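You operate a simulated robot arm through the tools that you are given. There is no shell and no other tool. Be economical: measure what you need, move in short steps, check, and stop when the job is done.

You run a simulated two-armed robot. Do the job below in one go: nothing can be reset, and whatever is moved stays where it is left.

## Task
Pick up the box that says "boards" from the top of the glue bench with one hand, pass it to the other hand and put it on the middle of the packing table. Set down upright: box.
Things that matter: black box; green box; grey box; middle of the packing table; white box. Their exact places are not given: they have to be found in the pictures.

Only the result counts: the job must be done as asked and must still hold three seconds after the hand-in. Knocking over, shifting, dropping, spilling or breaking anything else fails it.

## Robot
Two 7-joint arms with two-finger parallel grippers on one trunk, on a base that drives. Base frame: it is fixed to the floor where the robot stands at the start and does not move with it; the origin is under the middle of the robot, x ahead of it, y to its left, z up; the surface under the hand at the start is at about z = 800. Units: mm, degrees, N and s.
The left shoulder is at the start at [62, 196, 1079], the right one opposite. With the tool pointing down near the work surface each hand reaches from about 300 to 720 mm from the robot's upright axis, wherever it stands, measured 20 degrees to its own side. Places, roughly: middle of the packing table [-1300, -500, 900]. Payload 1.57 kg a hand.
The TCP of each hand is the grasp point between the finger pads, 30 mm short of the fingertips. In the tool frame z runs along the fingers and y along their closing line. Largest opening 110 mm; finger width 24, thickness 12; the body of the gripper, 48 by 112 mm, starts 78 mm behind the TCP.
Orientation is that of the tool frame in the base frame, as a unit quaternion [x, y, z, w]. With the fingers straight down and closing along the base's y, the tool's x points along the base's -x, its y along +y and its z along -z.

## Interface
- The arms move only by the tool send_rows. It takes "left_deltas", "right_deltas" or both (then of equal length, played together; a hand with none holds still); each is a list that holds one entry, the list of rows, each a list of 7 numbers: the shift along the base's x, y, z in units of 20 mm (1.0 is 20 mm), then the turn, a rotation vector about the base's x, y, z in units of 5 degrees (1.0 is 5 degrees), then the finger opening in mm, from 0 to 110. In form: [[[tx, ty, tz, ax, ay, az, jaw], ...]]. A call has 1 to 20 rows; each row shifts and turns the commanded pose from where the row before left it. A call with a number of a shift or a turn outside -1 to 1 is refused whole. A row lasts 0.2 s, in which the tool goes at most 50 mm and 8.6 degrees; a call with a longer step from one row to the next is refused whole, and so is a gripper value outside its range. A pose out of reach is approached as far as the arm can. The call stops where the force on the tool passes 40 N (or 10 N more than at its start, if that is more) or the arm is blocked; 0.2 s more then pass. The fingers move at their own pace (about 72 mm/s each) and stop on an object; they squeeze with about 22 N. The grip force told is the motor's: it shows also when the fingers shut on nothing. Time passes only in rows, and 0.2 s behind the last, so rows that do not move let the fingers close. It gives the time, the measured TCP pose, the force on the tool (base axes), the opening and the grip force at its end, in the units of the frame above (readings bear some noise), with the torque about the TCP (base axes, N m) and any sound that the robot's microphone picked up.
- Cameras (640 x 400 px; columns grow to the right, rows downward): "scene" is now at [81.2, -47.3, 1648.2]; the picture's right is [-0.67, -0.74, 0.00], its down [-0.66, 0.59, -0.46] and it looks along [0.34, -0.31, -0.89] (base axes); focal length 255 px, centre (320, 200). "left" rides on the left gripper at [70, -16, -141] in its tool frame; the picture's right is [0.23, 0.97, 0.00], its down [-0.85, 0.20, -0.48] and it looks along [-0.47, 0.11, 0.88] (tool axes); focal length 222 px, centre (320, 200). "right" rides on the right gripper at [70, 16, -141] in its tool frame; the picture's right is [-0.23, 0.97, 0.00], its down [-0.85, -0.20, -0.48] and it looks along [-0.47, -0.11, 0.88] (tool axes); focal length 222 px, centre (320, 200).
- capture(camera): a new picture of that camera. It takes no simulated time.
- lift_body(by): slides the trunk up (or, below 0, down) by that many mm; the arms and the scene camera ride with it, the base frame stays. It gives what a move gives, with no picture.
- roll_base(legs): drives the robot by 1 to 6 legs, each [ahead, left, turn to the left] in mm, mm and degrees, along the robot's own axes; the way and the turn of a leg run together, so that a leg with both is an arc; at most 1500 mm and 180 degrees a leg. The arms and the cameras ride along, it lands a little off, and it stops where it bumps. It gives what a move gives.
- turn_head(pan, tilt): turns the head with the scene camera to pan (to the left, within 86 degrees either way) and tilt (down, from -29 to 69), counted from straight ahead of the robot. It gives what a move gives.
- point_at(camera, pixels): for up to 12 pixels [column, row] of the newest picture of that camera ("zoom" is the newest enlarged one), the place [x, y, z] in the base frame of the surface seen there, good to about 2 mm. It takes no simulated time.
- inspect(camera, box): a new picture of the part [left, top, right, bottom] of that camera's present view, enlarged. It takes no simulated time.
- hand_in(): hands the job in; it is judged then, once.

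Work in short steps. Measure before you move; look again where a grasp or a placing could have gone wrong, and mend it. You have 80 turns and 78 pictures in all, those below and enlarged ones among them. Open the grippers and draw the arms clear of the work before you hand the job in, unless the task says otherwise; then end with one line.

The tools are called after ">>>" by a JSON object that holds its "op" and its "data". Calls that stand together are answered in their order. send_rows: Moves the arms, as the interface text tells. Its arguments: {"type":"object","properties":{"left_deltas":{"type":"array"},"right_deltas":{"type":"array"}},"required":[]} The other tools are called the same way: lift_body (by) slides the trunk up or down; roll_base (legs) drives the base; turn_head (pan, tilt) turns the head that bears the scene camera; capture (camera) takes a picture; point_at (camera, pixels) gives the place of the surface under pixels of a picture; inspect (camera, box) takes an enlarged picture of a part of a camera's view; hand_in () hands the job in.

At the start:

```text
t: 0.0
left_eef_pos: [449.5, -36.1, 1012.9]
left_orientation: [-0.001, 1.0, 0.001, -0.002]
left_force: [0.4, 0.3, 0.1]
left_torque: [-0.01, -0.05, 0.02]
left_width: 110.1
left_grip_force: 0.0
right_eef_pos: [311.2, -327.4, 1057.4]
right_orientation: [-0.001, 1.0, 0.001, -0.001]
right_force: [0.4, 0.6, 0.2]
right_torque: [-0.02, 0.0, -0.03]
right_width: 110.0
right_grip_force: 0.1
trunk travel left (down, up): [-675.0, 315.0]
robot x, y, heading: [2.2, 0.9, 0.1]
head pan, tilt: [-41.9, 62.6]
```

scene: 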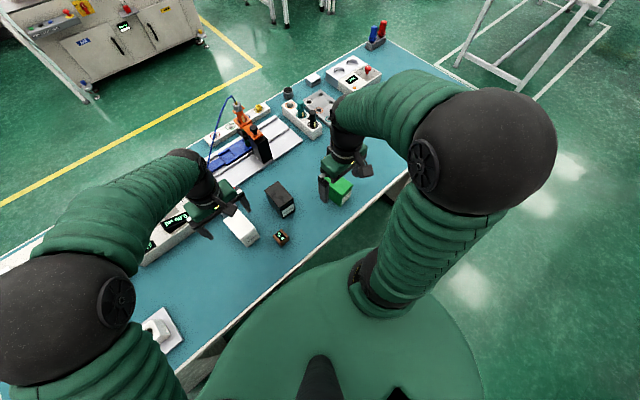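
right: 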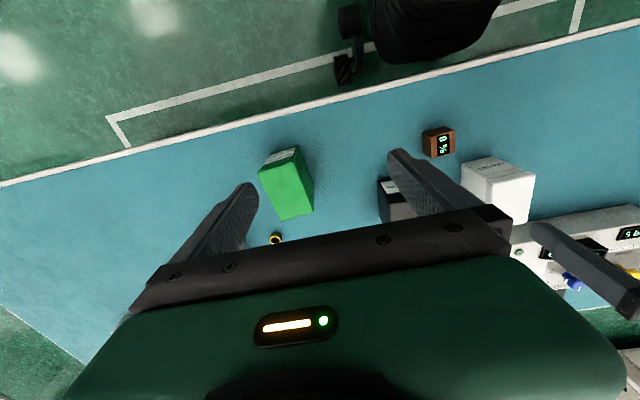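
left: 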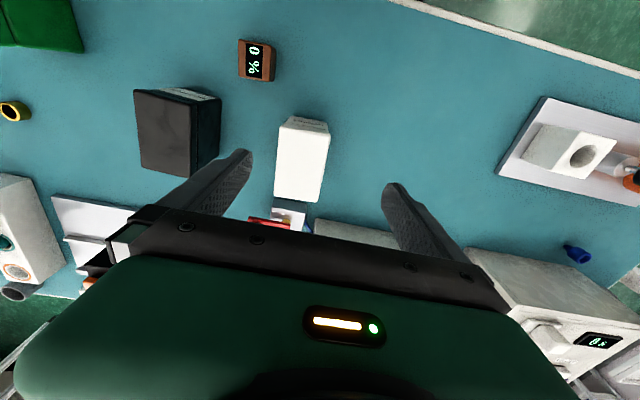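

The boxes near (240,228), (280,200) and (340,190) in the scene view carry labels on the faces toward the robot. I enlarge these to read them.

>>> {"op": "inspect", "data": {"camera": "left", "box": [120, 70, 340, 210]}}

>>> {"op": "inspect", "data": {"camera": "right", "box": [250, 110, 560, 250]}}

>>> {"op": "inspect", "data": {"camera": "scene", "box": [210, 150, 370, 250]}}

```text
2.86 times, centred on (230, 140) of left
```

zoom: 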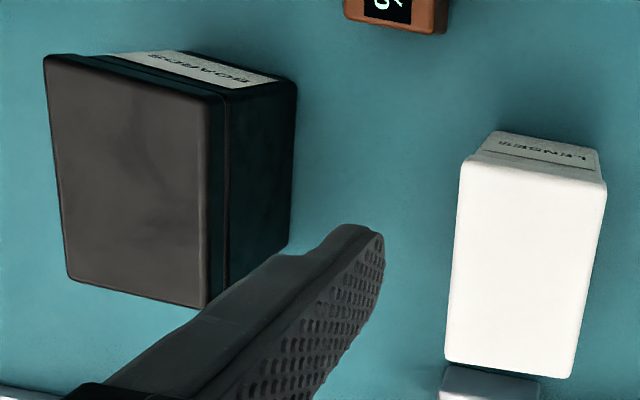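

```text
2.06 times, centred on (405, 180) of right
```

zoom: 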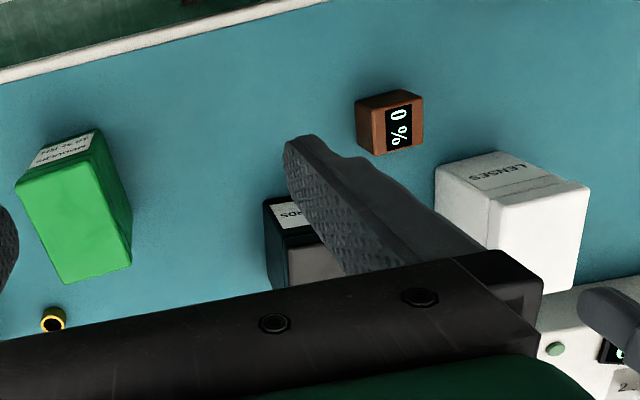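

```text
4.00 times, centred on (290, 200) of scene
```

zoom: 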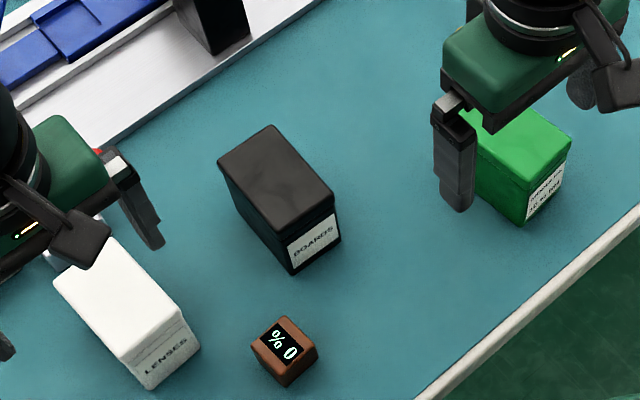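

The black box reads "BOARDS". I measure its lid corners and label face in the zoom, plus the table beside it and the neighbours.

>>> {"op": "point_at", "data": {"camera": "zoom", "pixels": [[224, 160], [270, 130], [330, 192], [284, 228], [277, 180], [315, 240], [292, 266], [340, 237], [370, 230], [200, 200], [285, 340], [185, 330]]}}

>>> {"op": "point_at", "data": {"camera": "left", "pixels": [[137, 92], [193, 106], [190, 173], [145, 166], [165, 130], [205, 135], [300, 170], [285, 122]]}}

```text
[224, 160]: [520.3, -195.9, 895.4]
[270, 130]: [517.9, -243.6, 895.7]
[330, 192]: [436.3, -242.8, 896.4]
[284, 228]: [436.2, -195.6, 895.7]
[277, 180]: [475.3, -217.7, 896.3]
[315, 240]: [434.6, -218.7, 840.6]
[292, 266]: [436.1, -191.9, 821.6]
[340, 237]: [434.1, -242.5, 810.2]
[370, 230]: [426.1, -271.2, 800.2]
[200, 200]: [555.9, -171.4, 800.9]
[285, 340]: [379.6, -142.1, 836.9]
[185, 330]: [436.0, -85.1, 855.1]
```

```text
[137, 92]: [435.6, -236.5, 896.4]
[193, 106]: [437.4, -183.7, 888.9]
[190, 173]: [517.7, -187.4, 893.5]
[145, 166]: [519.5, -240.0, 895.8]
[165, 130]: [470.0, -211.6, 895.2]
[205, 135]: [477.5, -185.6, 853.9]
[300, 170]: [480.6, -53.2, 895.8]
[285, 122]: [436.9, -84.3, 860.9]
```

The black box spans x 434–522, y −247…−186, z 800–896, centre about (478, −217). The right hand will pick it from above; I move the left hand up and clear and the right hand over the box.

>>> {"op": "send_rows", "data": {"left_deltas": [[[-0.25, 0.95, 0.45, 0, 0, 0, 110], [-0.25, 0.95, 0.45, 0, 0, 0, 110], [-0.25, 0.95, 0.45, 0, 0, 0, 110], [-0.25, 0.95, 0.45, 0, 0, 0, 110], [-0.25, 0.95, 0.45, 0, 0, 0, 110], [-0.25, 0.95, 0.45, 0, 0, 0, 110], [-0.25, 0.95, 0.45, 0, 0, 0, 110], [-0.25, 0.95, 0.45, 0, 0, 0, 110], [-0.25, 0.95, 0.45, 0, 0, 0, 110], [-0.25, 0.95, 0.45, 0, 0, 0, 110], [0, 0, 0, 0, 0, 0, 110]]], "right_deltas": [[[0.835, 0.55, -0.2, 0, 0, 0, 92], [0.835, 0.55, -0.2, 0, 0, 0, 92], [0.835, 0.55, -0.2, 0, 0, 0, 92], [0.835, 0.55, -0.2, 0, 0, 0, 92], [0.835, 0.55, -0.2, 0, 0, 0, 92], [0.835, 0.55, -0.2, 0, 0, 0, 92], [0.835, 0.55, -0.2, 0, 0, 0, 92], [0.835, 0.55, -0.2, 0, 0, 0, 92], [0.835, 0.55, -0.2, 0, 0, 0, 92], [0.835, 0.55, -0.2, 0, 0, 0, 92], [0, 0, 0, 0, 0, 0, 92]]]}}

>>> {"op": "capture", "data": {"camera": "right"}}

>>> {"op": "capture", "data": {"camera": "scene"}}

```text
t: 2.4
left_eef_pos: [397.3, 153.4, 1103.2]
left_orientation: [0.0, 1.0, 0.0, 0.0]
left_force: [0.8, -0.6, 0.2]
left_torque: [-0.03, 0.02, 0.01]
left_width: 110.0
left_grip_force: 0.1
right_eef_pos: [478.3, -215.6, 1018.3]
right_orientation: [0.0, 1.0, 0.001, 0.0]
right_force: [0.4, -0.3, 0.6]
right_torque: [0.03, 0.0, -0.01]
right_width: 92.2
right_grip_force: 0.1
trunk travel left (down, up): [-675.0, 315.0]
robot x, y, heading: [-2.7, 2.2, -0.1]
head pan, tilt: [-41.9, 62.6]
```

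```text
71 pictures are left
```

right: 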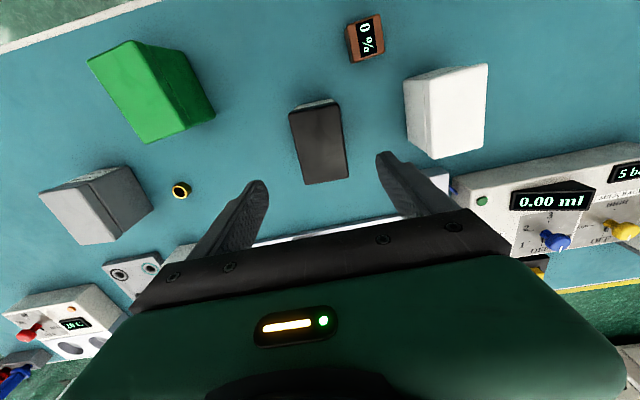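

```text
70 pictures are left
```

scene: 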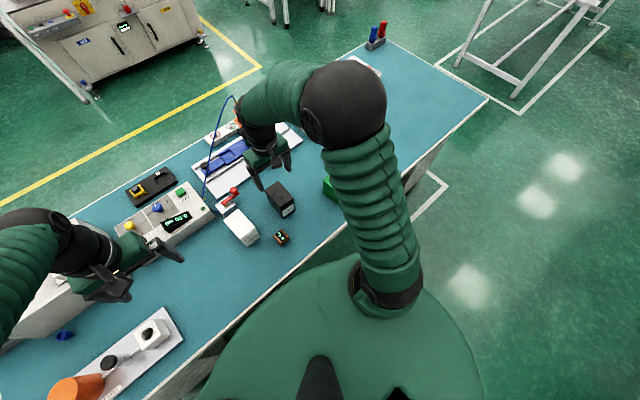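

From the right camera, I recheck the black lid (corners near (290,110),(340,103),(347,178),(305,184)) and the nearest white and green edges.

>>> {"op": "point_at", "data": {"camera": "right", "pixels": [[293, 113], [338, 106], [344, 176], [308, 181], [325, 145], [341, 120], [407, 95], [425, 150], [210, 112], [145, 60], [275, 150], [365, 170]]}}

```text
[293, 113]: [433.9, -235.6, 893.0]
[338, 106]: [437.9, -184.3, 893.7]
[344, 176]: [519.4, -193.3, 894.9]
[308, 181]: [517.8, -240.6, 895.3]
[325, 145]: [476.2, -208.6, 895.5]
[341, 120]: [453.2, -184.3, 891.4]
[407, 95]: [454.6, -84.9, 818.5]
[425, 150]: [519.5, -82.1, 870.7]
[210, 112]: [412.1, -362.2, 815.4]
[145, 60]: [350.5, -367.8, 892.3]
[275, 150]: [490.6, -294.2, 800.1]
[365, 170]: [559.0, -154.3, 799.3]
```

Clear on both sides (100 mm to white and more to green). I descend to z≈850 and close.

>>> {"op": "send_rows", "data": {"right_deltas": [[[0, 0, -1, 0, 0, 0, 92], [0, 0, -1, 0, 0, 0, 92], [0, 0, -1, 0, 0, 0, 92], [0, 0, -1, 0, 0, 0, 92], [0, 0, -1, 0, 0, 0, 92], [0, 0, -1, 0, 0, 0, 92], [0, 0, -1, 0, 0, 0, 92], [0, 0, -0.8, 0, 0, 0, 92], [0, 0, -0.6, 0, 0, 0, 92], [0, 0, 0, 0, 0, 0, 92], [0, 0, 0, 0, 0, 0, 50], [0, 0, 0, 0, 0, 0, 50], [0, 0, 0, 0, 0, 0, 50], [0, 0, 0, 0, 0, 0, 50]]]}}

```text
t: 5.4
left_eef_pos: [398.3, 152.9, 1103.4]
left_orientation: [-0.001, 1.0, 0.0, 0.0]
left_force: [-0.6, 0.0, 0.1]
left_torque: [0.01, 0.0, 0.01]
left_width: 110.0
left_grip_force: 0.1
right_eef_pos: [476.4, -216.1, 850.2]
right_orientation: [0.0, 1.0, -0.001, 0.0]
right_force: [-0.5, -0.2, 0.3]
right_torque: [-0.07, -0.01, -0.05]
right_width: 60.4
right_grip_force: 21.7
trunk travel left (down, up): [-675.0, 315.0]
robot x, y, heading: [1.4, 4.0, 0.0]
head pan, tilt: [-41.9, 62.6]
```

Grip holds at 60.4 mm, 21.7 N. I lift slowly at first and check the weight.

>>> {"op": "send_rows", "data": {"right_deltas": [[[0, 0, 0.4, 0, 0, 0, 40], [0, 0, 0.6, 0, 0, 0, 40], [0, 0, 1, 0, 0, 0, 40], [0, 0, 1, 0, 0, 0, 40], [0, 0, 1, 0, 0, 0, 40], [0, 0, 1, 0, 0, 0, 40], [0, 0, 1, 0, 0, 0, 40], [0, 0, 1, 0, 0, 0, 40], [0, 0, 1, 0, 0, 0, 40], [0, 0, 1, 0, 0, 0, 40], [0, 0, 1, 0, 0, 0, 40], [0, 0, 0.5, 0, 0, 0, 40], [0, 0, 0, 0, 0, 0, 40]]]}}

>>> {"op": "capture", "data": {"camera": "scene"}}

>>> {"op": "capture", "data": {"camera": "left"}}

```text
t: 8.2
left_eef_pos: [397.7, 153.2, 1103.5]
left_orientation: [0.0, 1.0, 0.0, 0.0]
left_force: [0.4, 1.5, 0.0]
left_torque: [0.0, -0.02, -0.04]
left_width: 109.9
left_grip_force: 0.1
right_eef_pos: [477.8, -216.0, 1060.6]
right_orientation: [0.0, 1.0, 0.0, 0.0]
right_force: [0.0, -0.1, -1.5]
right_torque: [0.0, 0.03, 0.01]
right_width: 59.7
right_grip_force: 21.7
trunk travel left (down, up): [-675.0, 315.0]
robot x, y, heading: [0.7, -1.1, 0.2]
head pan, tilt: [-41.9, 62.6]
```

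```text
69 pictures are left
```

scene: 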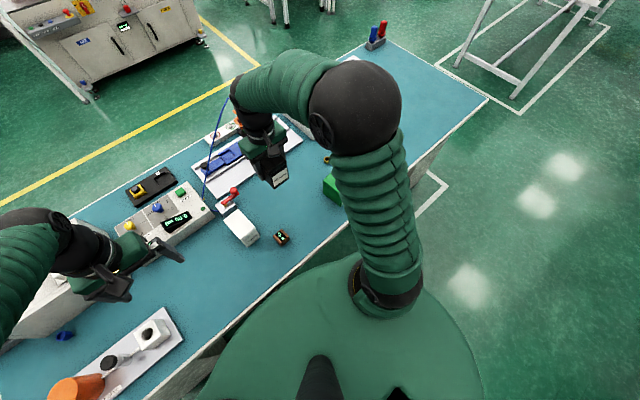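

```text
68 pictures are left
```

left: 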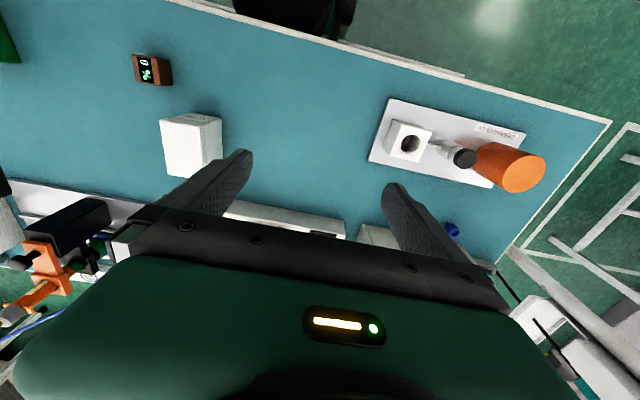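

Box is light (~0.15 kg) and lifted cleanly. I look right/behind before driving away.

>>> {"op": "turn_head", "data": {"pan": -86, "tilt": 25}}

>>> {"op": "capture", "data": {"camera": "scene"}}

>>> {"op": "turn_head", "data": {"pan": 86, "tilt": 25}}

>>> {"op": "capture", "data": {"camera": "scene"}}

```text
t: 9.3
left_eef_pos: [397.5, 153.4, 1102.7]
left_orientation: [0.001, 1.0, 0.0, 0.0]
left_force: [-0.9, 0.4, -0.5]
left_torque: [-0.04, -0.02, -0.01]
left_width: 110.3
left_grip_force: 0.1
right_eef_pos: [478.0, -216.4, 1058.2]
right_orientation: [0.0, 1.0, 0.001, 0.0]
right_force: [0.2, -1.0, -1.3]
right_torque: [0.0, 0.0, 0.01]
right_width: 59.9
right_grip_force: 22.0
trunk travel left (down, up): [-675.0, 315.0]
robot x, y, heading: [0.3, -3.5, -0.0]
head pan, tilt: [-85.9, 25.0]
```

```text
67 pictures are left
```

scene: 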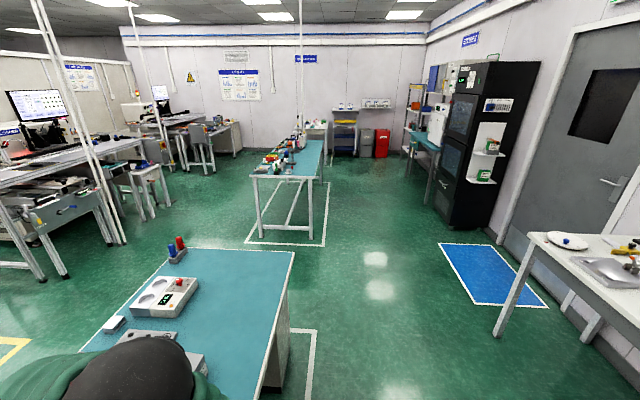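

```text
t: 11.9
left_eef_pos: [396.7, 152.3, 1103.9]
left_orientation: [0.001, 1.0, 0.0, 0.0]
left_force: [0.3, -0.2, -0.4]
left_torque: [0.0, 0.0, -0.05]
left_width: 110.0
left_grip_force: 0.0
right_eef_pos: [478.6, -215.7, 1058.9]
right_orientation: [0.0, 1.0, 0.0, 0.0]
right_force: [0.2, -0.4, -2.1]
right_torque: [-0.01, 0.01, -0.03]
right_width: 59.7
right_grip_force: 22.1
trunk travel left (down, up): [-675.0, 315.0]
robot x, y, heading: [1.5, 2.3, -0.1]
head pan, tilt: [85.9, 25.0]
```

```text
66 pictures are left
```

scene: 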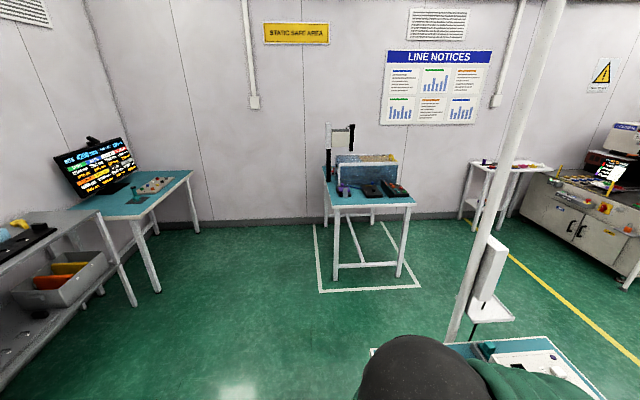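

The packing table is at the right rear, and the floor behind is free. I back off 350 mm from the bench, hands staying high.

>>> {"op": "roll_base", "data": {"legs": [[-350, 0, 0]]}}

>>> {"op": "turn_head", "data": {"pan": 0, "tilt": 50}}

>>> {"op": "capture", "data": {"camera": "scene"}}

```text
t: 14.2
left_eef_pos: [51.8, 149.9, 1102.1]
left_orientation: [0.004, 1.0, -0.001, -0.001]
left_force: [-0.8, 0.8, -0.5]
left_torque: [0.0, -0.01, -0.05]
left_width: 109.9
left_grip_force: 0.0
right_eef_pos: [130.1, -217.4, 1058.3]
right_orientation: [0.004, 1.0, -0.001, -0.001]
right_force: [-0.4, 0.4, -1.2]
right_torque: [0.01, 0.0, -0.03]
right_width: 59.9
right_grip_force: 22.0
trunk travel left (down, up): [-675.0, 315.0]
robot x, y, heading: [-343.3, 0.8, -0.4]
head pan, tilt: [85.9, 25.0]
```

```text
t: 15.8
left_eef_pos: [49.9, 151.4, 1105.0]
left_orientation: [0.004, 1.0, 0.0, 0.0]
left_force: [-0.7, -0.1, 0.2]
left_torque: [-0.03, 0.03, 0.03]
left_width: 109.7
left_grip_force: 0.1
right_eef_pos: [127.6, -217.6, 1059.4]
right_orientation: [0.003, 1.0, 0.0, 0.001]
right_force: [-0.5, -0.1, -1.5]
right_torque: [-0.01, 0.01, 0.02]
right_width: 59.9
right_grip_force: 22.0
trunk travel left (down, up): [-675.0, 315.0]
robot x, y, heading: [-347.6, 4.5, -0.4]
head pan, tilt: [0.0, 50.0]
```

```text
65 pictures are left
```

scene: 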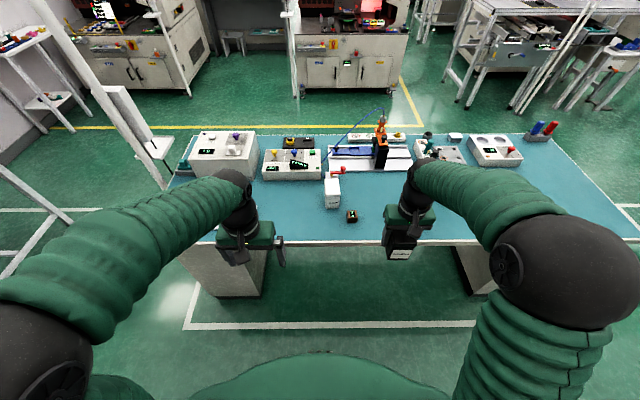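

The box hangs upright at the right hand, clear of the bench. I now turn the left hand: 90° yaw to the left so its fingers close along x.

>>> {"op": "send_rows", "data": {"left_deltas": [[[0, 0, 0, 0, 0, 1, 110], [0, 0, 0, 0, 0, 1, 110], [0, 0, 0, 0, 0, 1, 110], [0, 0, 0, 0, 0, 1, 110], [0, 0, 0, 0, 0, 1, 110], [0, 0, 0, 0, 0, 1, 110], [0, 0, 0, 0, 0, 1, 110], [0, 0, 0, 0, 0, 1, 110], [0, 0, 0, 0, 0, 1, 110], [0, 0, 0, 0, 0, 1, 110], [0, 0, 0, 0, 0, 1, 110], [0, 0, 0, 0, 0, 1, 110], [0, 0, 0, 0, 0, 1, 110], [0, 0, 0, 0, 0, 1, 110], [0, 0, 0, 0, 0, 1, 110], [0, 0, 0, 0, 0, 1, 110], [0, 0, 0, 0, 0, 1, 110], [0, 0, 0, 0, 0, 1, 110], [0, 0, 0, 0, 0, 0, 110]]]}}

```text
t: 19.8
left_eef_pos: [50.2, 151.0, 1103.8]
left_orientation: [-0.705, 0.709, 0.001, 0.0]
left_force: [0.3, -0.1, 0.9]
left_torque: [0.0, 0.0, 0.0]
left_width: 109.7
left_grip_force: 0.0
right_eef_pos: [127.6, -217.4, 1060.1]
right_orientation: [0.004, 1.0, 0.001, 0.001]
right_force: [-0.9, -0.3, -1.5]
right_torque: [-0.02, -0.02, -0.01]
right_width: 59.6
right_grip_force: 22.5
trunk travel left (down, up): [-675.0, 315.0]
robot x, y, heading: [-346.8, 1.5, -0.7]
head pan, tilt: [0.0, 50.0]
```

The yaw worked. Now I tip the left fingers 70° about −x so they point toward −y and slightly down.

>>> {"op": "send_rows", "data": {"left_deltas": [[[0, 0, 0, -1, 0, 0, 110], [0, 0, 0, -1, 0, 0, 110], [0, 0, 0, -1, 0, 0, 110], [0, 0, 0, -1, 0, 0, 110], [0, 0, 0, -1, 0, 0, 110], [0, 0, 0, -1, 0, 0, 110], [0, 0, 0, -1, 0, 0, 110], [0, 0, 0, -1, 0, 0, 110], [0, 0, 0, -1, 0, 0, 110], [0, 0, 0, -1, 0, 0, 110], [0, 0, 0, -1, 0, 0, 110], [0, 0, 0, -1, 0, 0, 110], [0, 0, 0, -1, 0, 0, 110], [0, 0, 0, -1, 0, 0, 110], [0, 0, 0, 0, 0, 0, 110]]]}}

>>> {"op": "capture", "data": {"camera": "left"}}

>>> {"op": "capture", "data": {"camera": "scene"}}

```text
t: 23.0
left_eef_pos: [50.8, 152.6, 1104.7]
left_orientation: [-0.576, 0.582, -0.406, -0.405]
left_force: [0.3, 0.5, 0.1]
left_torque: [-0.05, 0.05, 0.01]
left_width: 109.9
left_grip_force: 0.1
right_eef_pos: [128.3, -217.2, 1060.6]
right_orientation: [0.004, 1.0, -0.001, 0.001]
right_force: [0.5, 0.2, -1.4]
right_torque: [-0.01, -0.02, -0.01]
right_width: 59.6
right_grip_force: 21.9
trunk travel left (down, up): [-675.0, 315.0]
robot x, y, heading: [-350.8, -0.4, -0.6]
head pan, tilt: [0.0, 50.0]
```

```text
64 pictures are left
```

left: 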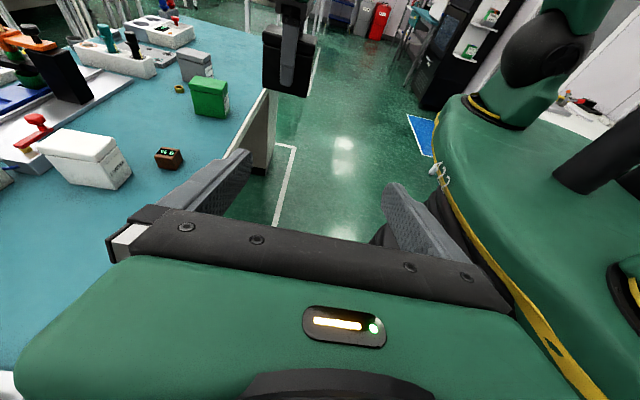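

```text
63 pictures are left
```

scene: 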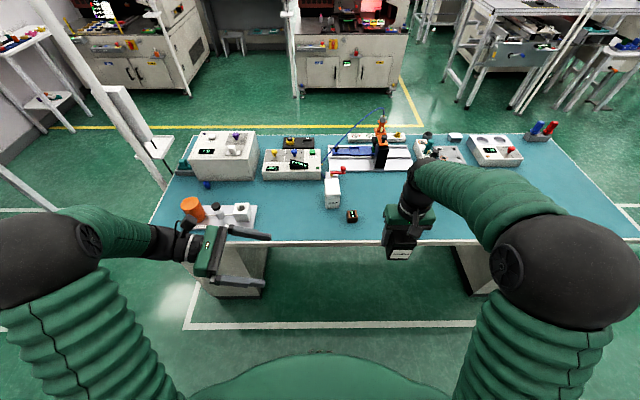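

Left fingers now point to −y as planned. I bring the box to y≈−100 and the left hand to the approach pose at x≈128, y≈30, z≈1052, short of the box.

>>> {"op": "send_rows", "data": {"left_deltas": [[[0.557, -0.871, -0.375, 0, 0, 0, 110], [0.557, -0.871, -0.375, 0, 0, 0, 110], [0.557, -0.871, -0.375, 0, 0, 0, 110], [0.557, -0.871, -0.375, 0, 0, 0, 110], [0.557, -0.871, -0.375, 0, 0, 0, 110], [0.557, -0.871, -0.375, 0, 0, 0, 110], [0.557, -0.871, -0.375, 0, 0, 0, 110], [0, 0, 0, 0, 0, 0, 110], [0, 0, 0, 0, 0, 0, 110]]], "right_deltas": [[[0, 0.836, 0, 0, 0, 0, 40], [0, 0.836, 0, 0, 0, 0, 40], [0, 0.836, 0, 0, 0, 0, 40], [0, 0.836, 0, 0, 0, 0, 40], [0, 0.836, 0, 0, 0, 0, 40], [0, 0.836, 0, 0, 0, 0, 40], [0, 0.836, 0, 0, 0, 0, 40], [0, 0, 0, 0, 0, 0, 40], [0, 0, 0, 0, 0, 0, 40]]]}}

>>> {"op": "capture", "data": {"camera": "left"}}

>>> {"op": "inspect", "data": {"camera": "scene", "box": [200, 150, 480, 325]}}

```text
t: 25.0
left_eef_pos: [129.9, 31.8, 1051.0]
left_orientation: [-0.577, 0.582, -0.406, -0.404]
left_force: [0.1, -0.5, 0.2]
left_torque: [0.0, -0.02, 0.0]
left_width: 110.1
left_grip_force: 0.0
right_eef_pos: [127.3, -101.4, 1059.5]
right_orientation: [0.004, 1.0, 0.001, 0.001]
right_force: [0.6, -0.6, -2.2]
right_torque: [-0.02, -0.01, -0.02]
right_width: 60.0
right_grip_force: 22.0
trunk travel left (down, up): [-675.0, 315.0]
robot x, y, heading: [-348.2, 3.1, -0.4]
head pan, tilt: [0.0, 50.0]
```

```text
62 pictures are left
```

left: 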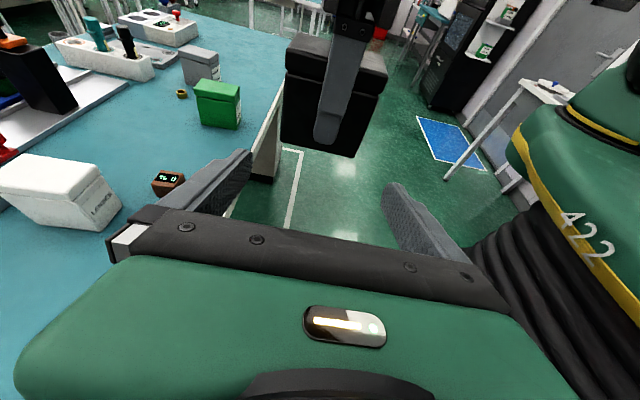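

```text
2.29 times, centred on (340, 238) of scene
```

zoom: 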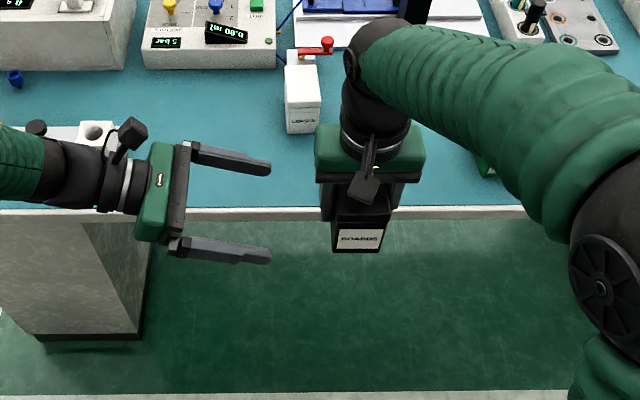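

From the left camera I measure the held box's edges to align x and z.

>>> {"op": "point_at", "data": {"camera": "left", "pixels": [[290, 65], [378, 90], [287, 140], [350, 152], [300, 110], [360, 120], [335, 60], [330, 130]]}}

>>> {"op": "point_at", "data": {"camera": "zoom", "pixels": [[338, 230], [383, 230], [360, 238], [360, 250], [358, 216]]}}

```text
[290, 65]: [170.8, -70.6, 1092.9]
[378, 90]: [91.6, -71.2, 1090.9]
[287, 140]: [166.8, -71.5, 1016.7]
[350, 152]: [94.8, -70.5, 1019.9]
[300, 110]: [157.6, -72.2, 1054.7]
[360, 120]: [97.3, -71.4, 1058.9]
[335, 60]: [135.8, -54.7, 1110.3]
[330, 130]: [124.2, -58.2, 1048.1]
```

```text
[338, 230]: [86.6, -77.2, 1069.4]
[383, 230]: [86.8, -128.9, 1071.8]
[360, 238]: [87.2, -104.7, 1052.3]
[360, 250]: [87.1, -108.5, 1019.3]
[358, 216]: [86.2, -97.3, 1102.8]
```

The box spans x≈87–173, centre ≈130, matching the left TCP. I advance along −y by 130 mm so the fingers straddle it.

>>> {"op": "send_rows", "data": {"left_deltas": [[[0, -1, 0, 0, 0, 0, 110], [0, -1, 0, 0, 0, 0, 110], [0, -1, 0, 0, 0, 0, 110], [0, -1, 0, 0, 0, 0, 110], [0, -1, 0, 0, 0, 0, 110], [0, -1, 0, 0, 0, 0, 110], [0, -0.4, 0, 0, 0, 0, 110], [0, 0, 0, 0, 0, 0, 110], [0, 0, 0, 0, 0, 0, 110]]]}}

>>> {"op": "capture", "data": {"camera": "left"}}

>>> {"op": "inspect", "data": {"camera": "scene", "box": [200, 150, 480, 325]}}

```text
t: 27.0
left_eef_pos: [127.7, -98.7, 1052.3]
left_orientation: [-0.578, 0.581, -0.406, -0.404]
left_force: [1.2, 0.5, 0.2]
left_torque: [0.01, 0.01, 0.0]
left_width: 110.2
left_grip_force: 0.0
right_eef_pos: [128.8, -101.1, 1059.1]
right_orientation: [0.005, 1.0, 0.0, 0.0]
right_force: [-0.2, -0.4, -1.9]
right_torque: [-0.01, 0.02, 0.04]
right_width: 59.7
right_grip_force: 22.1
trunk travel left (down, up): [-675.0, 315.0]
robot x, y, heading: [-346.6, 1.5, -0.5]
head pan, tilt: [0.0, 50.0]
```

```text
60 pictures are left
```

left: 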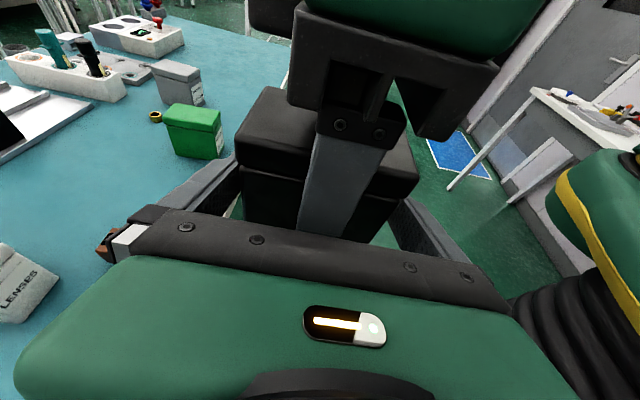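

```text
2.29 times, centred on (340, 238) of scene
```

zoom: 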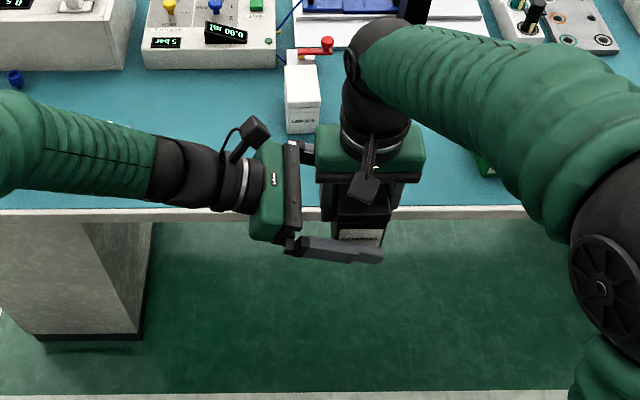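

The left fingers straddle the box on its x faces without contact. I close the left gripper on it.

>>> {"op": "send_rows", "data": {"left_deltas": [[[0, 0, 0, 0, 0, 0, 95], [0, 0, 0, 0, 0, 0, 85], [0, 0, 0, 0, 0, 0, 70], [0, 0, 0, 0, 0, 0, 70], [0, 0, 0, 0, 0, 0, 70]]]}}

```text
t: 28.2
left_eef_pos: [128.4, -98.2, 1052.9]
left_orientation: [-0.578, 0.582, -0.407, -0.403]
left_force: [18.0, -2.1, -1.4]
left_torque: [0.22, 0.34, -0.53]
left_width: 91.9
left_grip_force: 22.4
right_eef_pos: [127.1, -102.4, 1058.6]
right_orientation: [0.004, 1.0, 0.0, 0.0]
right_force: [-17.7, 2.1, 2.1]
right_torque: [-0.2, -0.17, 0.56]
right_width: 60.2
right_grip_force: 22.1
trunk travel left (down, up): [-675.0, 315.0]
robot x, y, heading: [-348.8, 0.4, -0.4]
head pan, tilt: [0.0, 50.0]
```

Left force +18 N in x shows only the +x finger has seated (91.9 mm); I ease the left hand +x by about 2–3 mm to centre it while closing.

>>> {"op": "send_rows", "data": {"left_deltas": [[[0.05, 0, 0, 0, 0, 0, 70], [0.05, 0, 0, 0, 0, 0, 70], [0, 0, 0, 0, 0, 0, 70], [0, 0, 0, 0, 0, 0, 70]]]}}

```text
t: 29.2
left_eef_pos: [128.7, -99.0, 1051.8]
left_orientation: [-0.576, 0.582, -0.406, -0.406]
left_force: [4.8, 3.5, 6.8]
left_torque: [0.27, -0.22, -0.17]
left_width: 91.8
left_grip_force: 22.0
right_eef_pos: [127.4, -103.4, 1058.6]
right_orientation: [0.005, 1.0, -0.001, 0.001]
right_force: [-5.1, -4.4, -7.8]
right_torque: [-0.36, 0.24, 0.16]
right_width: 59.9
right_grip_force: 22.0
trunk travel left (down, up): [-675.0, 315.0]
robot x, y, heading: [-349.6, 3.6, -0.4]
head pan, tilt: [0.0, 50.0]
```

Forces have evened out and both hands hold the box at 91.8 and 60 mm. I open the right fingers a little and watch the left hold.

>>> {"op": "send_rows", "data": {"right_deltas": [[[0, 0, 0, 0, 0, 0, 66], [0, 0, 0, 0, 0, 0, 72], [0, 0, 0, 0, 0, 0, 78], [0, 0, 0, 0, 0, 0, 78]]]}}

>>> {"op": "inspect", "data": {"camera": "scene", "box": [270, 190, 430, 290]}}

>>> {"op": "capture", "data": {"camera": "left"}}

```text
t: 30.2
left_eef_pos: [129.4, -98.3, 1051.4]
left_orientation: [-0.578, 0.582, -0.406, -0.404]
left_force: [-0.7, -0.3, 0.2]
left_torque: [0.02, -0.02, -0.03]
left_width: 91.9
left_grip_force: 22.2
right_eef_pos: [128.0, -102.2, 1058.0]
right_orientation: [0.005, 1.0, 0.0, 0.001]
right_force: [0.6, 0.0, -0.5]
right_torque: [0.02, 0.01, -0.03]
right_width: 78.1
right_grip_force: 0.1
trunk travel left (down, up): [-675.0, 315.0]
robot x, y, heading: [-349.2, 1.0, -0.9]
head pan, tilt: [0.0, 50.0]
```

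```text
4.00 times, centred on (350, 240) of scene
```

zoom: 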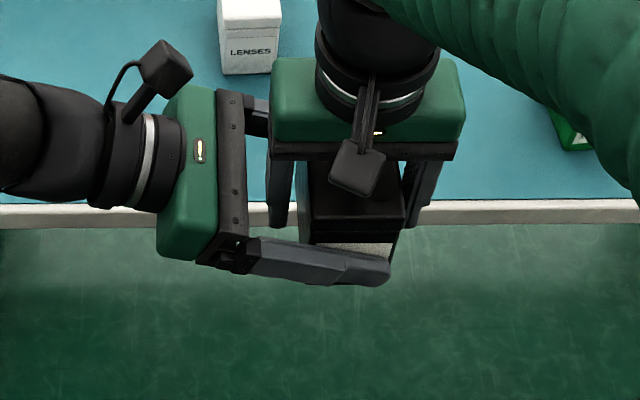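

```text
57 pictures are left
```

left: 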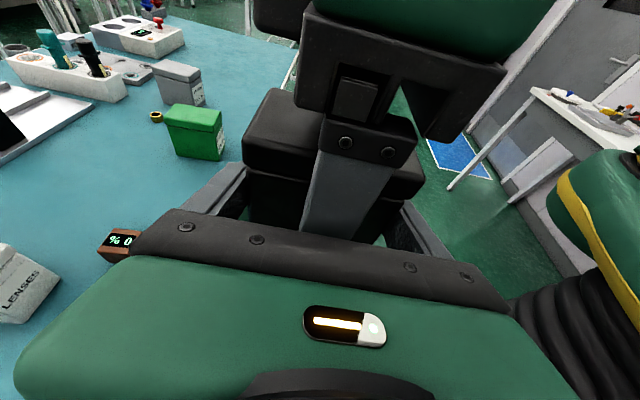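

The box stays in the left hand. I raise the right hand straight up out of the way.

>>> {"op": "send_rows", "data": {"right_deltas": [[[0, 0, 0.5, 0, 0, 0, 78], [0, 0, 1, 0, 0, 0, 78], [0, 0, 1, 0, 0, 0, 78], [0, 0, 1, 0, 0, 0, 78], [0, 0, 1, 0, 0, 0, 78], [0, 0, 1, 0, 0, 0, 78], [0, 0, 1, 0, 0, 0, 78], [0, -1, 0, 0, 0, 0, 78], [0, -1, 0, 0, 0, 0, 78], [0, -1, 0, 0, 0, 0, 78], [0, -1, 0, 0, 0, 0, 78], [0, -1, 0, 0, 0, 0, 78], [0, -1, 0, 0, 0, 0, 78], [0, -1, 0, 0, 0, 0, 78]]]}}

>>> {"op": "capture", "data": {"camera": "left"}}

>>> {"op": "inspect", "data": {"camera": "scene", "box": [270, 190, 430, 290]}}

```text
t: 33.2
left_eef_pos: [129.6, -99.1, 1052.6]
left_orientation: [-0.578, 0.582, -0.406, -0.403]
left_force: [0.2, 0.3, -0.1]
left_torque: [0.0, -0.03, 0.0]
left_width: 91.8
left_grip_force: 22.3
right_eef_pos: [128.1, -239.2, 1188.7]
right_orientation: [0.003, 1.0, 0.001, 0.001]
right_force: [0.4, -0.6, -0.2]
right_torque: [-0.01, 0.0, 0.05]
right_width: 78.0
right_grip_force: 0.0
trunk travel left (down, up): [-675.0, 315.0]
robot x, y, heading: [-346.0, 1.9, -0.3]
head pan, tilt: [0.0, 50.0]
```

```text
56 pictures are left
```

left: 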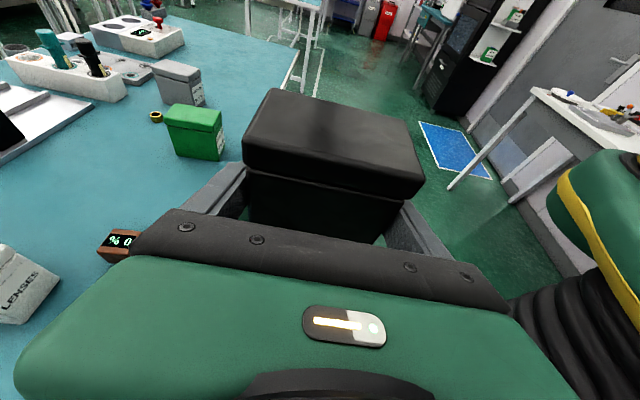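

```text
4.00 times, centred on (350, 240) of scene
```

zoom: 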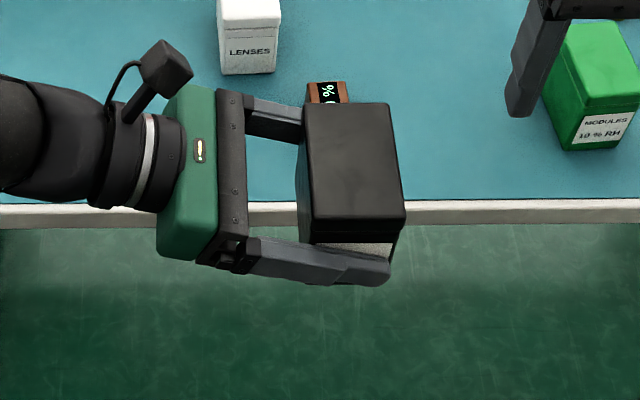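

Handover succeeded. Next I look toward the packing table at the right rear to measure it.

>>> {"op": "turn_head", "data": {"pan": -86, "tilt": 30}}

>>> {"op": "capture", "data": {"camera": "scene"}}

```text
t: 34.8
left_eef_pos: [130.6, -99.4, 1051.7]
left_orientation: [-0.577, 0.582, -0.406, -0.404]
left_force: [-0.4, 0.8, 1.1]
left_torque: [0.01, -0.01, 0.02]
left_width: 92.0
left_grip_force: 22.3
right_eef_pos: [128.9, -239.7, 1189.0]
right_orientation: [0.004, 1.0, -0.001, 0.002]
right_force: [0.7, -0.7, -1.1]
right_torque: [-0.01, -0.03, 0.01]
right_width: 78.3
right_grip_force: 0.2
trunk travel left (down, up): [-675.0, 315.0]
robot x, y, heading: [-345.7, 5.3, -0.4]
head pan, tilt: [-85.9, 30.0]
```

```text
54 pictures are left
```

scene: 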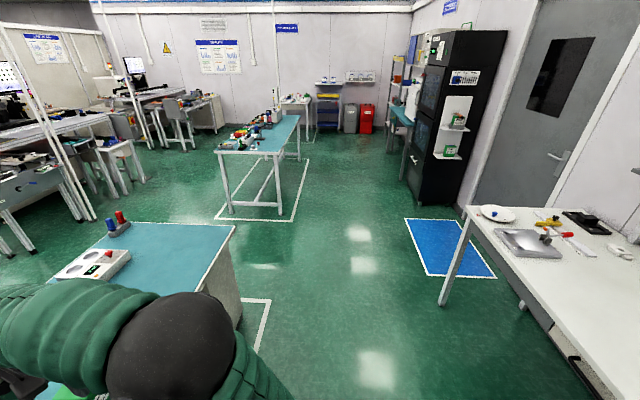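

The table's near edge runs from (468,208) to about (610,390). I measure it and some surface points.

>>> {"op": "point_at", "data": {"camera": "scene", "pixels": [[468, 209], [520, 262], [580, 330], [620, 380], [560, 260], [620, 300], [635, 260], [470, 206]]}}

>>> {"op": "roll_base", "data": {"legs": [[0, 0, -90]]}}

>>> {"op": "capture", "data": {"camera": "scene"}}

```text
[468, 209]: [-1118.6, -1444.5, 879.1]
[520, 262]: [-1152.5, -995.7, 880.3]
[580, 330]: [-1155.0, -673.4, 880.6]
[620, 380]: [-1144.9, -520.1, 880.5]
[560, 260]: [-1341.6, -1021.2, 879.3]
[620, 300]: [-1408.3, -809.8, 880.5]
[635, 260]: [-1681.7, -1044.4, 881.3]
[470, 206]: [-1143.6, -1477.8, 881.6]
```

```text
t: 39.0
left_eef_pos: [-443.5, -476.7, 1051.8]
left_orientation: [-0.001, 0.82, -0.005, -0.572]
left_force: [0.3, -0.1, 0.5]
left_torque: [0.02, -0.01, -0.02]
left_width: 91.5
left_grip_force: 21.8
right_eef_pos: [-585.5, -477.0, 1188.7]
right_orientation: [0.707, 0.707, 0.0, 0.0]
right_force: [0.8, -0.2, -0.1]
right_torque: [-0.01, 0.0, -0.01]
right_width: 77.9
right_grip_force: 0.0
trunk travel left (down, up): [-675.0, 315.0]
robot x, y, heading: [-349.0, -3.4, -89.9]
head pan, tilt: [-85.9, 30.0]
```

```text
53 pictures are left
```

scene: 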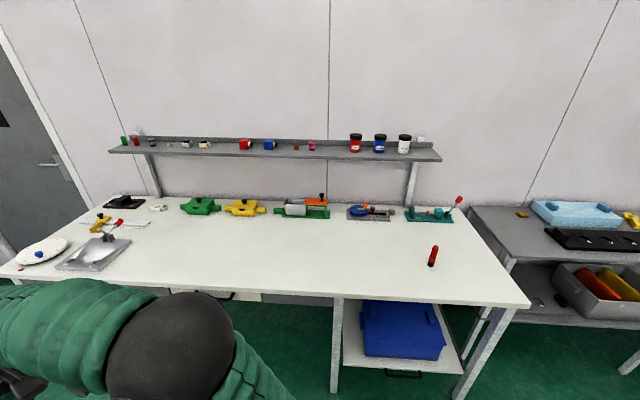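

The packing table is now in full view with its middle empty. I measure its corners and nearby items.

>>> {"op": "point_at", "data": {"camera": "scene", "pixels": [[524, 300], [462, 200], [110, 197], [300, 250], [272, 235], [340, 262], [432, 263], [300, 212], [300, 288], [110, 268], [5, 275], [395, 219]]}}

```text
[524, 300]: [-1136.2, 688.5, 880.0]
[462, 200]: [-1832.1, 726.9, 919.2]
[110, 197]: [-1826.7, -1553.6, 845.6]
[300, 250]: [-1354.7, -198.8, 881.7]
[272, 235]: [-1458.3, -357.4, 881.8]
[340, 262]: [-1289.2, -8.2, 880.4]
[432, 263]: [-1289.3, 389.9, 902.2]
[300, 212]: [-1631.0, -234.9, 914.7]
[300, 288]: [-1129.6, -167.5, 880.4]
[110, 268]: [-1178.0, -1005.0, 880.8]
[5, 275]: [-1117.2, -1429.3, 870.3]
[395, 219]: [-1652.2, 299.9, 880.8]
```

Table spans roughly y −1480…700 and x −1125…−1830; its middle area is empty. I turn to face it and slide left to around y −470, staying well back from the edge.

>>> {"op": "roll_base", "data": {"legs": [[0, 0, -90], [0, 500, 0]]}}

>>> {"op": "turn_head", "data": {"pan": 0, "tilt": 30}}

>>> {"op": "capture", "data": {"camera": "scene"}}

```text
t: 45.7
left_eef_pos: [-818.1, -402.8, 1052.6]
left_orientation: [0.575, 0.587, 0.395, -0.411]
left_force: [0.2, 1.0, -0.2]
left_torque: [-0.03, -0.01, 0.04]
left_width: 91.8
left_grip_force: 21.9
right_eef_pos: [-819.7, -261.8, 1188.7]
right_orientation: [1.0, 0.01, -0.001, 0.002]
right_force: [-0.7, 0.3, -1.6]
right_torque: [-0.03, -0.01, 0.02]
right_width: 77.9
right_grip_force: 0.1
trunk travel left (down, up): [-675.0, 315.0]
robot x, y, heading: [-342.3, -497.3, -178.6]
head pan, tilt: [-85.9, 30.0]
```

```text
t: 47.3
left_eef_pos: [-816.1, -407.8, 1053.6]
left_orientation: [0.575, 0.585, 0.397, -0.412]
left_force: [0.4, 0.2, 0.2]
left_torque: [-0.01, 0.0, 0.01]
left_width: 91.8
left_grip_force: 21.3
right_eef_pos: [-817.6, -266.4, 1190.0]
right_orientation: [1.0, 0.011, -0.001, 0.0]
right_force: [0.1, 0.4, -0.3]
right_torque: [-0.03, -0.04, 0.04]
right_width: 78.1
right_grip_force: 0.0
trunk travel left (down, up): [-675.0, 315.0]
robot x, y, heading: [-336.2, -495.2, -178.6]
head pan, tilt: [0.0, 30.0]
```

```text
52 pictures are left
```

scene: 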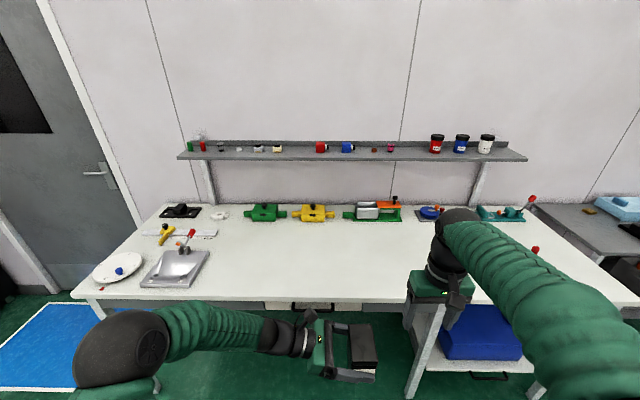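

I measure the table's corners more exactly, and look for any mark in the middle.

>>> {"op": "point_at", "data": {"camera": "scene", "pixels": [[76, 296], [160, 208], [300, 299], [320, 232], [320, 270], [365, 219], [312, 219], [265, 218], [206, 256], [617, 292], [535, 215], [445, 298]]}}

>>> {"op": "inspect", "data": {"camera": "scene", "box": [180, 190, 440, 320]}}

```text
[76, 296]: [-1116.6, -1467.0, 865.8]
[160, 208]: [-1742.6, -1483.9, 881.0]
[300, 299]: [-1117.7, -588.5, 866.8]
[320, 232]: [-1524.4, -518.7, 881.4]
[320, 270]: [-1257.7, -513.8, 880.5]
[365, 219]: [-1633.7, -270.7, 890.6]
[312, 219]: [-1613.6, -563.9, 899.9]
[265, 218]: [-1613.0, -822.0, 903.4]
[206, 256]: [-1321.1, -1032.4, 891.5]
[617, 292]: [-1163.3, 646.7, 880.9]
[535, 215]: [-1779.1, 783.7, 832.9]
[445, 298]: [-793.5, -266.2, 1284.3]
```

```text
2.46 times, centred on (310, 255) of scene
```

zoom: 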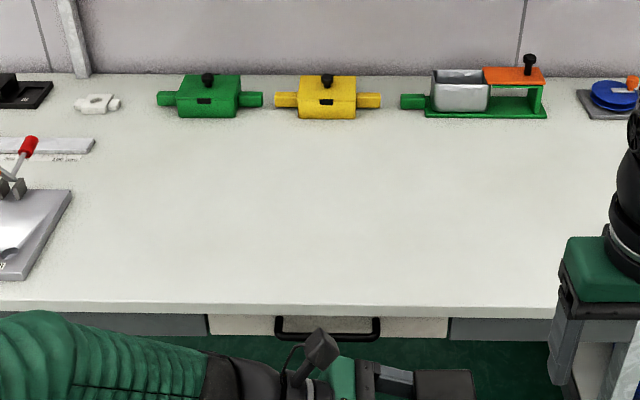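

The middle is clear: free area x −1120…−1600 around y −450. I drive ahead 435 mm with the box held about 130 mm above the table height, aiming for a set-down near (−1360, −445).

>>> {"op": "roll_base", "data": {"legs": [[435, 0, -1.4]]}}

>>> {"op": "turn_head", "data": {"pan": 0, "tilt": 55}}

>>> {"op": "capture", "data": {"camera": "scene"}}

```text
t: 50.0
left_eef_pos: [-1251.3, -400.6, 1053.2]
left_orientation: [0.582, 0.577, 0.402, -0.408]
left_force: [0.2, -0.7, -1.8]
left_torque: [0.01, 0.02, 0.0]
left_width: 91.6
left_grip_force: 22.5
right_eef_pos: [-1249.2, -259.6, 1190.0]
right_orientation: [1.0, -0.002, -0.002, 0.0]
right_force: [0.3, 0.0, -0.4]
right_torque: [0.0, -0.01, -0.01]
right_width: 77.9
right_grip_force: 0.0
trunk travel left (down, up): [-675.0, 315.0]
robot x, y, heading: [-779.0, -501.5, 179.6]
head pan, tilt: [0.0, 30.0]
```

```text
t: 50.9
left_eef_pos: [-1251.2, -401.5, 1053.8]
left_orientation: [0.581, 0.578, 0.402, -0.409]
left_force: [0.1, 0.0, -1.2]
left_torque: [0.0, 0.0, 0.02]
left_width: 91.9
left_grip_force: 21.5
right_eef_pos: [-1249.4, -260.0, 1190.2]
right_orientation: [1.0, -0.001, -0.002, 0.0]
right_force: [0.3, 0.4, -0.2]
right_torque: [0.01, 0.01, -0.02]
right_width: 78.1
right_grip_force: 0.1
trunk travel left (down, up): [-675.0, 315.0]
robot x, y, heading: [-781.7, -499.9, 179.9]
head pan, tilt: [0.0, 55.0]
```

```text
50 pictures are left
```

scene: 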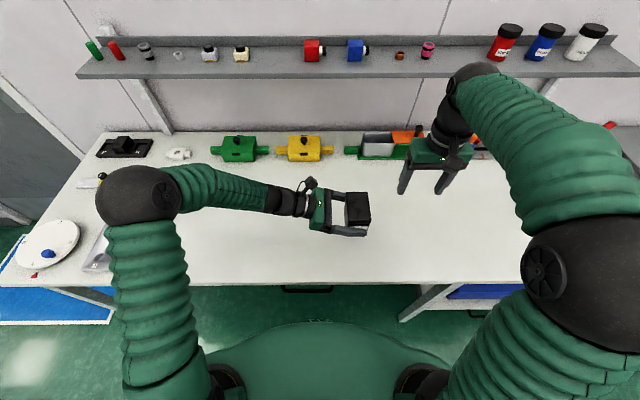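

I shift the left hand to about (−1360, −445), then check elbow height and the box's place.

>>> {"op": "send_rows", "data": {"left_deltas": [[[-0.9, -0.37, 0, 0, 0, 0, 70], [-0.9, -0.37, 0, 0, 0, 0, 70], [-0.9, -0.37, 0, 0, 0, 0, 70], [-0.9, -0.37, 0, 0, 0, 0, 70], [-0.9, -0.37, 0, 0, 0, 0, 70], [-0.9, -0.37, 0, 0, 0, 0, 70], [0, 0, 0, 0, 0, 0, 70]]]}}

>>> {"op": "capture", "data": {"camera": "scene"}}

>>> {"op": "capture", "data": {"camera": "left"}}

```text
t: 52.5
left_eef_pos: [-1358.3, -447.3, 1053.1]
left_orientation: [0.581, 0.578, 0.401, -0.408]
left_force: [-0.1, -0.1, -1.4]
left_torque: [-0.04, 0.0, 0.01]
left_width: 92.0
left_grip_force: 21.6
right_eef_pos: [-1248.7, -260.5, 1190.9]
right_orientation: [1.0, -0.003, -0.003, 0.0]
right_force: [0.0, -0.3, 1.1]
right_torque: [0.01, -0.01, -0.02]
right_width: 78.0
right_grip_force: 0.1
trunk travel left (down, up): [-675.0, 315.0]
robot x, y, heading: [-772.2, -498.1, 179.8]
head pan, tilt: [0.0, 55.0]
```

```text
49 pictures are left
```

scene: 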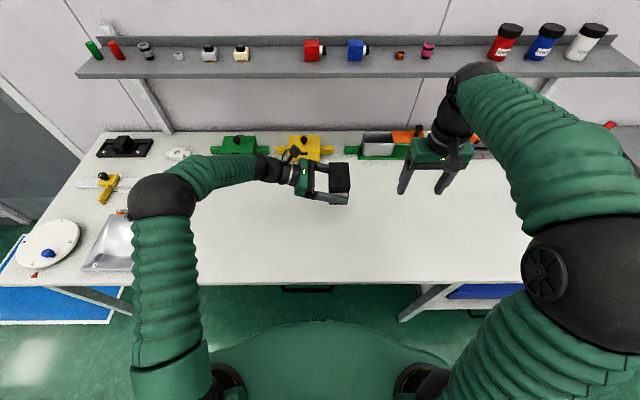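

```text
48 pictures are left
```

left: 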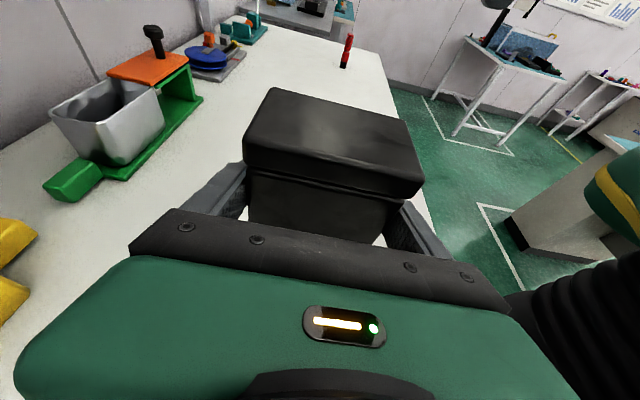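

I measure the left elbow, the items under it, and the box's bottom/lid heights.

>>> {"op": "point_at", "data": {"camera": "scene", "pixels": [[160, 195], [135, 195], [165, 270], [215, 172], [270, 170], [110, 180], [122, 213], [340, 168], [337, 192], [303, 150], [320, 183]]}}

>>> {"op": "point_at", "data": {"camera": "left", "pixels": [[260, 95], [410, 130], [415, 190], [255, 150], [330, 130], [320, 210]]}}

```text
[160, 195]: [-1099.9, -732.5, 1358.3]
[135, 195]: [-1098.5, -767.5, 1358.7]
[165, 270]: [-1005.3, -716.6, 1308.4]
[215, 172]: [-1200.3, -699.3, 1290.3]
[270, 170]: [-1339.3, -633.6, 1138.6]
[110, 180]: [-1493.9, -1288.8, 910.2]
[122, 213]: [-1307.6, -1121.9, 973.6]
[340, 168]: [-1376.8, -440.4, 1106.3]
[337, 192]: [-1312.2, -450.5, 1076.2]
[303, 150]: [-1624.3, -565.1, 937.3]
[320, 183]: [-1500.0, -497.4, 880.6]
```

```text
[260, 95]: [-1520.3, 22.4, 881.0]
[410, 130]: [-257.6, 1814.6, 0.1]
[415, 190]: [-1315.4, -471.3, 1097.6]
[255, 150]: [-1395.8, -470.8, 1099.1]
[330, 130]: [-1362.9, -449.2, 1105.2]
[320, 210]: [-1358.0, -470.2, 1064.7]
```

Elbow is high (≈1230+), and the box lid is level at z≈1105, so its bottom is at ≈1010, 129 mm above the table (881). I lower the trunk by 115 mm.

>>> {"op": "lift_body", "data": {"by": -115}}

>>> {"op": "capture", "data": {"camera": "left"}}

>>> {"op": "inspect", "data": {"camera": "scene", "box": [220, 120, 420, 245]}}

```text
t: 53.9
left_eef_pos: [-1358.5, -446.0, 938.9]
left_orientation: [0.581, 0.578, 0.402, -0.408]
left_force: [0.5, -0.1, -1.8]
left_torque: [-0.03, -0.02, 0.0]
left_width: 91.8
left_grip_force: 22.4
right_eef_pos: [-1248.6, -260.0, 1076.5]
right_orientation: [1.0, -0.001, -0.003, 0.0]
right_force: [-0.8, -0.2, -0.6]
right_torque: [-0.02, -0.01, 0.01]
right_width: 78.2
right_grip_force: 0.1
trunk travel left (down, up): [-560.0, 430.0]
robot x, y, heading: [-778.0, -500.0, 180.0]
head pan, tilt: [0.0, 55.0]
```

```text
47 pictures are left
```

left: 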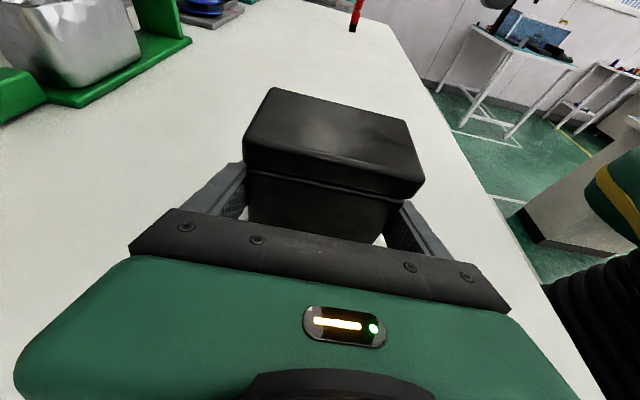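

```text
3.20 times, centred on (320, 182) of scene
```

zoom: 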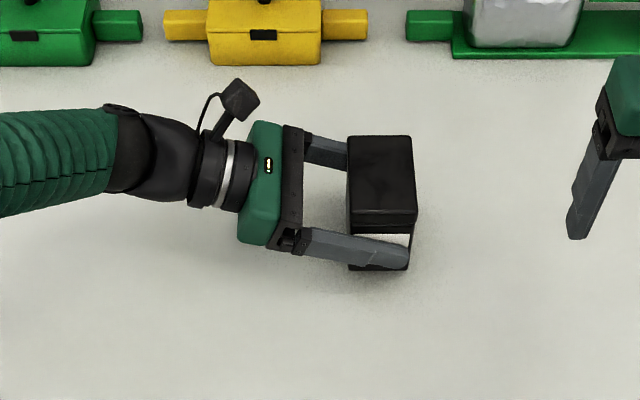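

About 14 mm remain. I lower with the arm in 2 mm steps and watch the force.

>>> {"op": "send_rows", "data": {"left_deltas": [[[0, 0, -0.1, 0, 0, 0, 70], [0, 0, -0.1, 0, 0, 0, 70], [0, 0, -0.1, 0, 0, 0, 70], [0, 0, -0.1, 0, 0, 0, 70], [0, 0, -0.1, 0, 0, 0, 70], [0, 0, -0.1, 0, 0, 0, 70], [0, 0, 0, 0, 0, 0, 70]]]}}

```text
t: 55.5
left_eef_pos: [-1359.1, -445.1, 926.3]
left_orientation: [0.581, 0.578, 0.401, -0.409]
left_force: [-0.2, -0.2, -1.6]
left_torque: [-0.01, 0.0, 0.01]
left_width: 92.0
left_grip_force: 22.0
right_eef_pos: [-1249.1, -260.5, 1075.1]
right_orientation: [1.0, -0.002, -0.003, 0.001]
right_force: [0.3, 1.3, 0.5]
right_torque: [-0.02, 0.01, -0.01]
right_width: 77.8
right_grip_force: 0.2
trunk travel left (down, up): [-560.0, 430.0]
robot x, y, heading: [-778.8, -498.8, 179.8]
head pan, tilt: [0.0, 55.0]
```

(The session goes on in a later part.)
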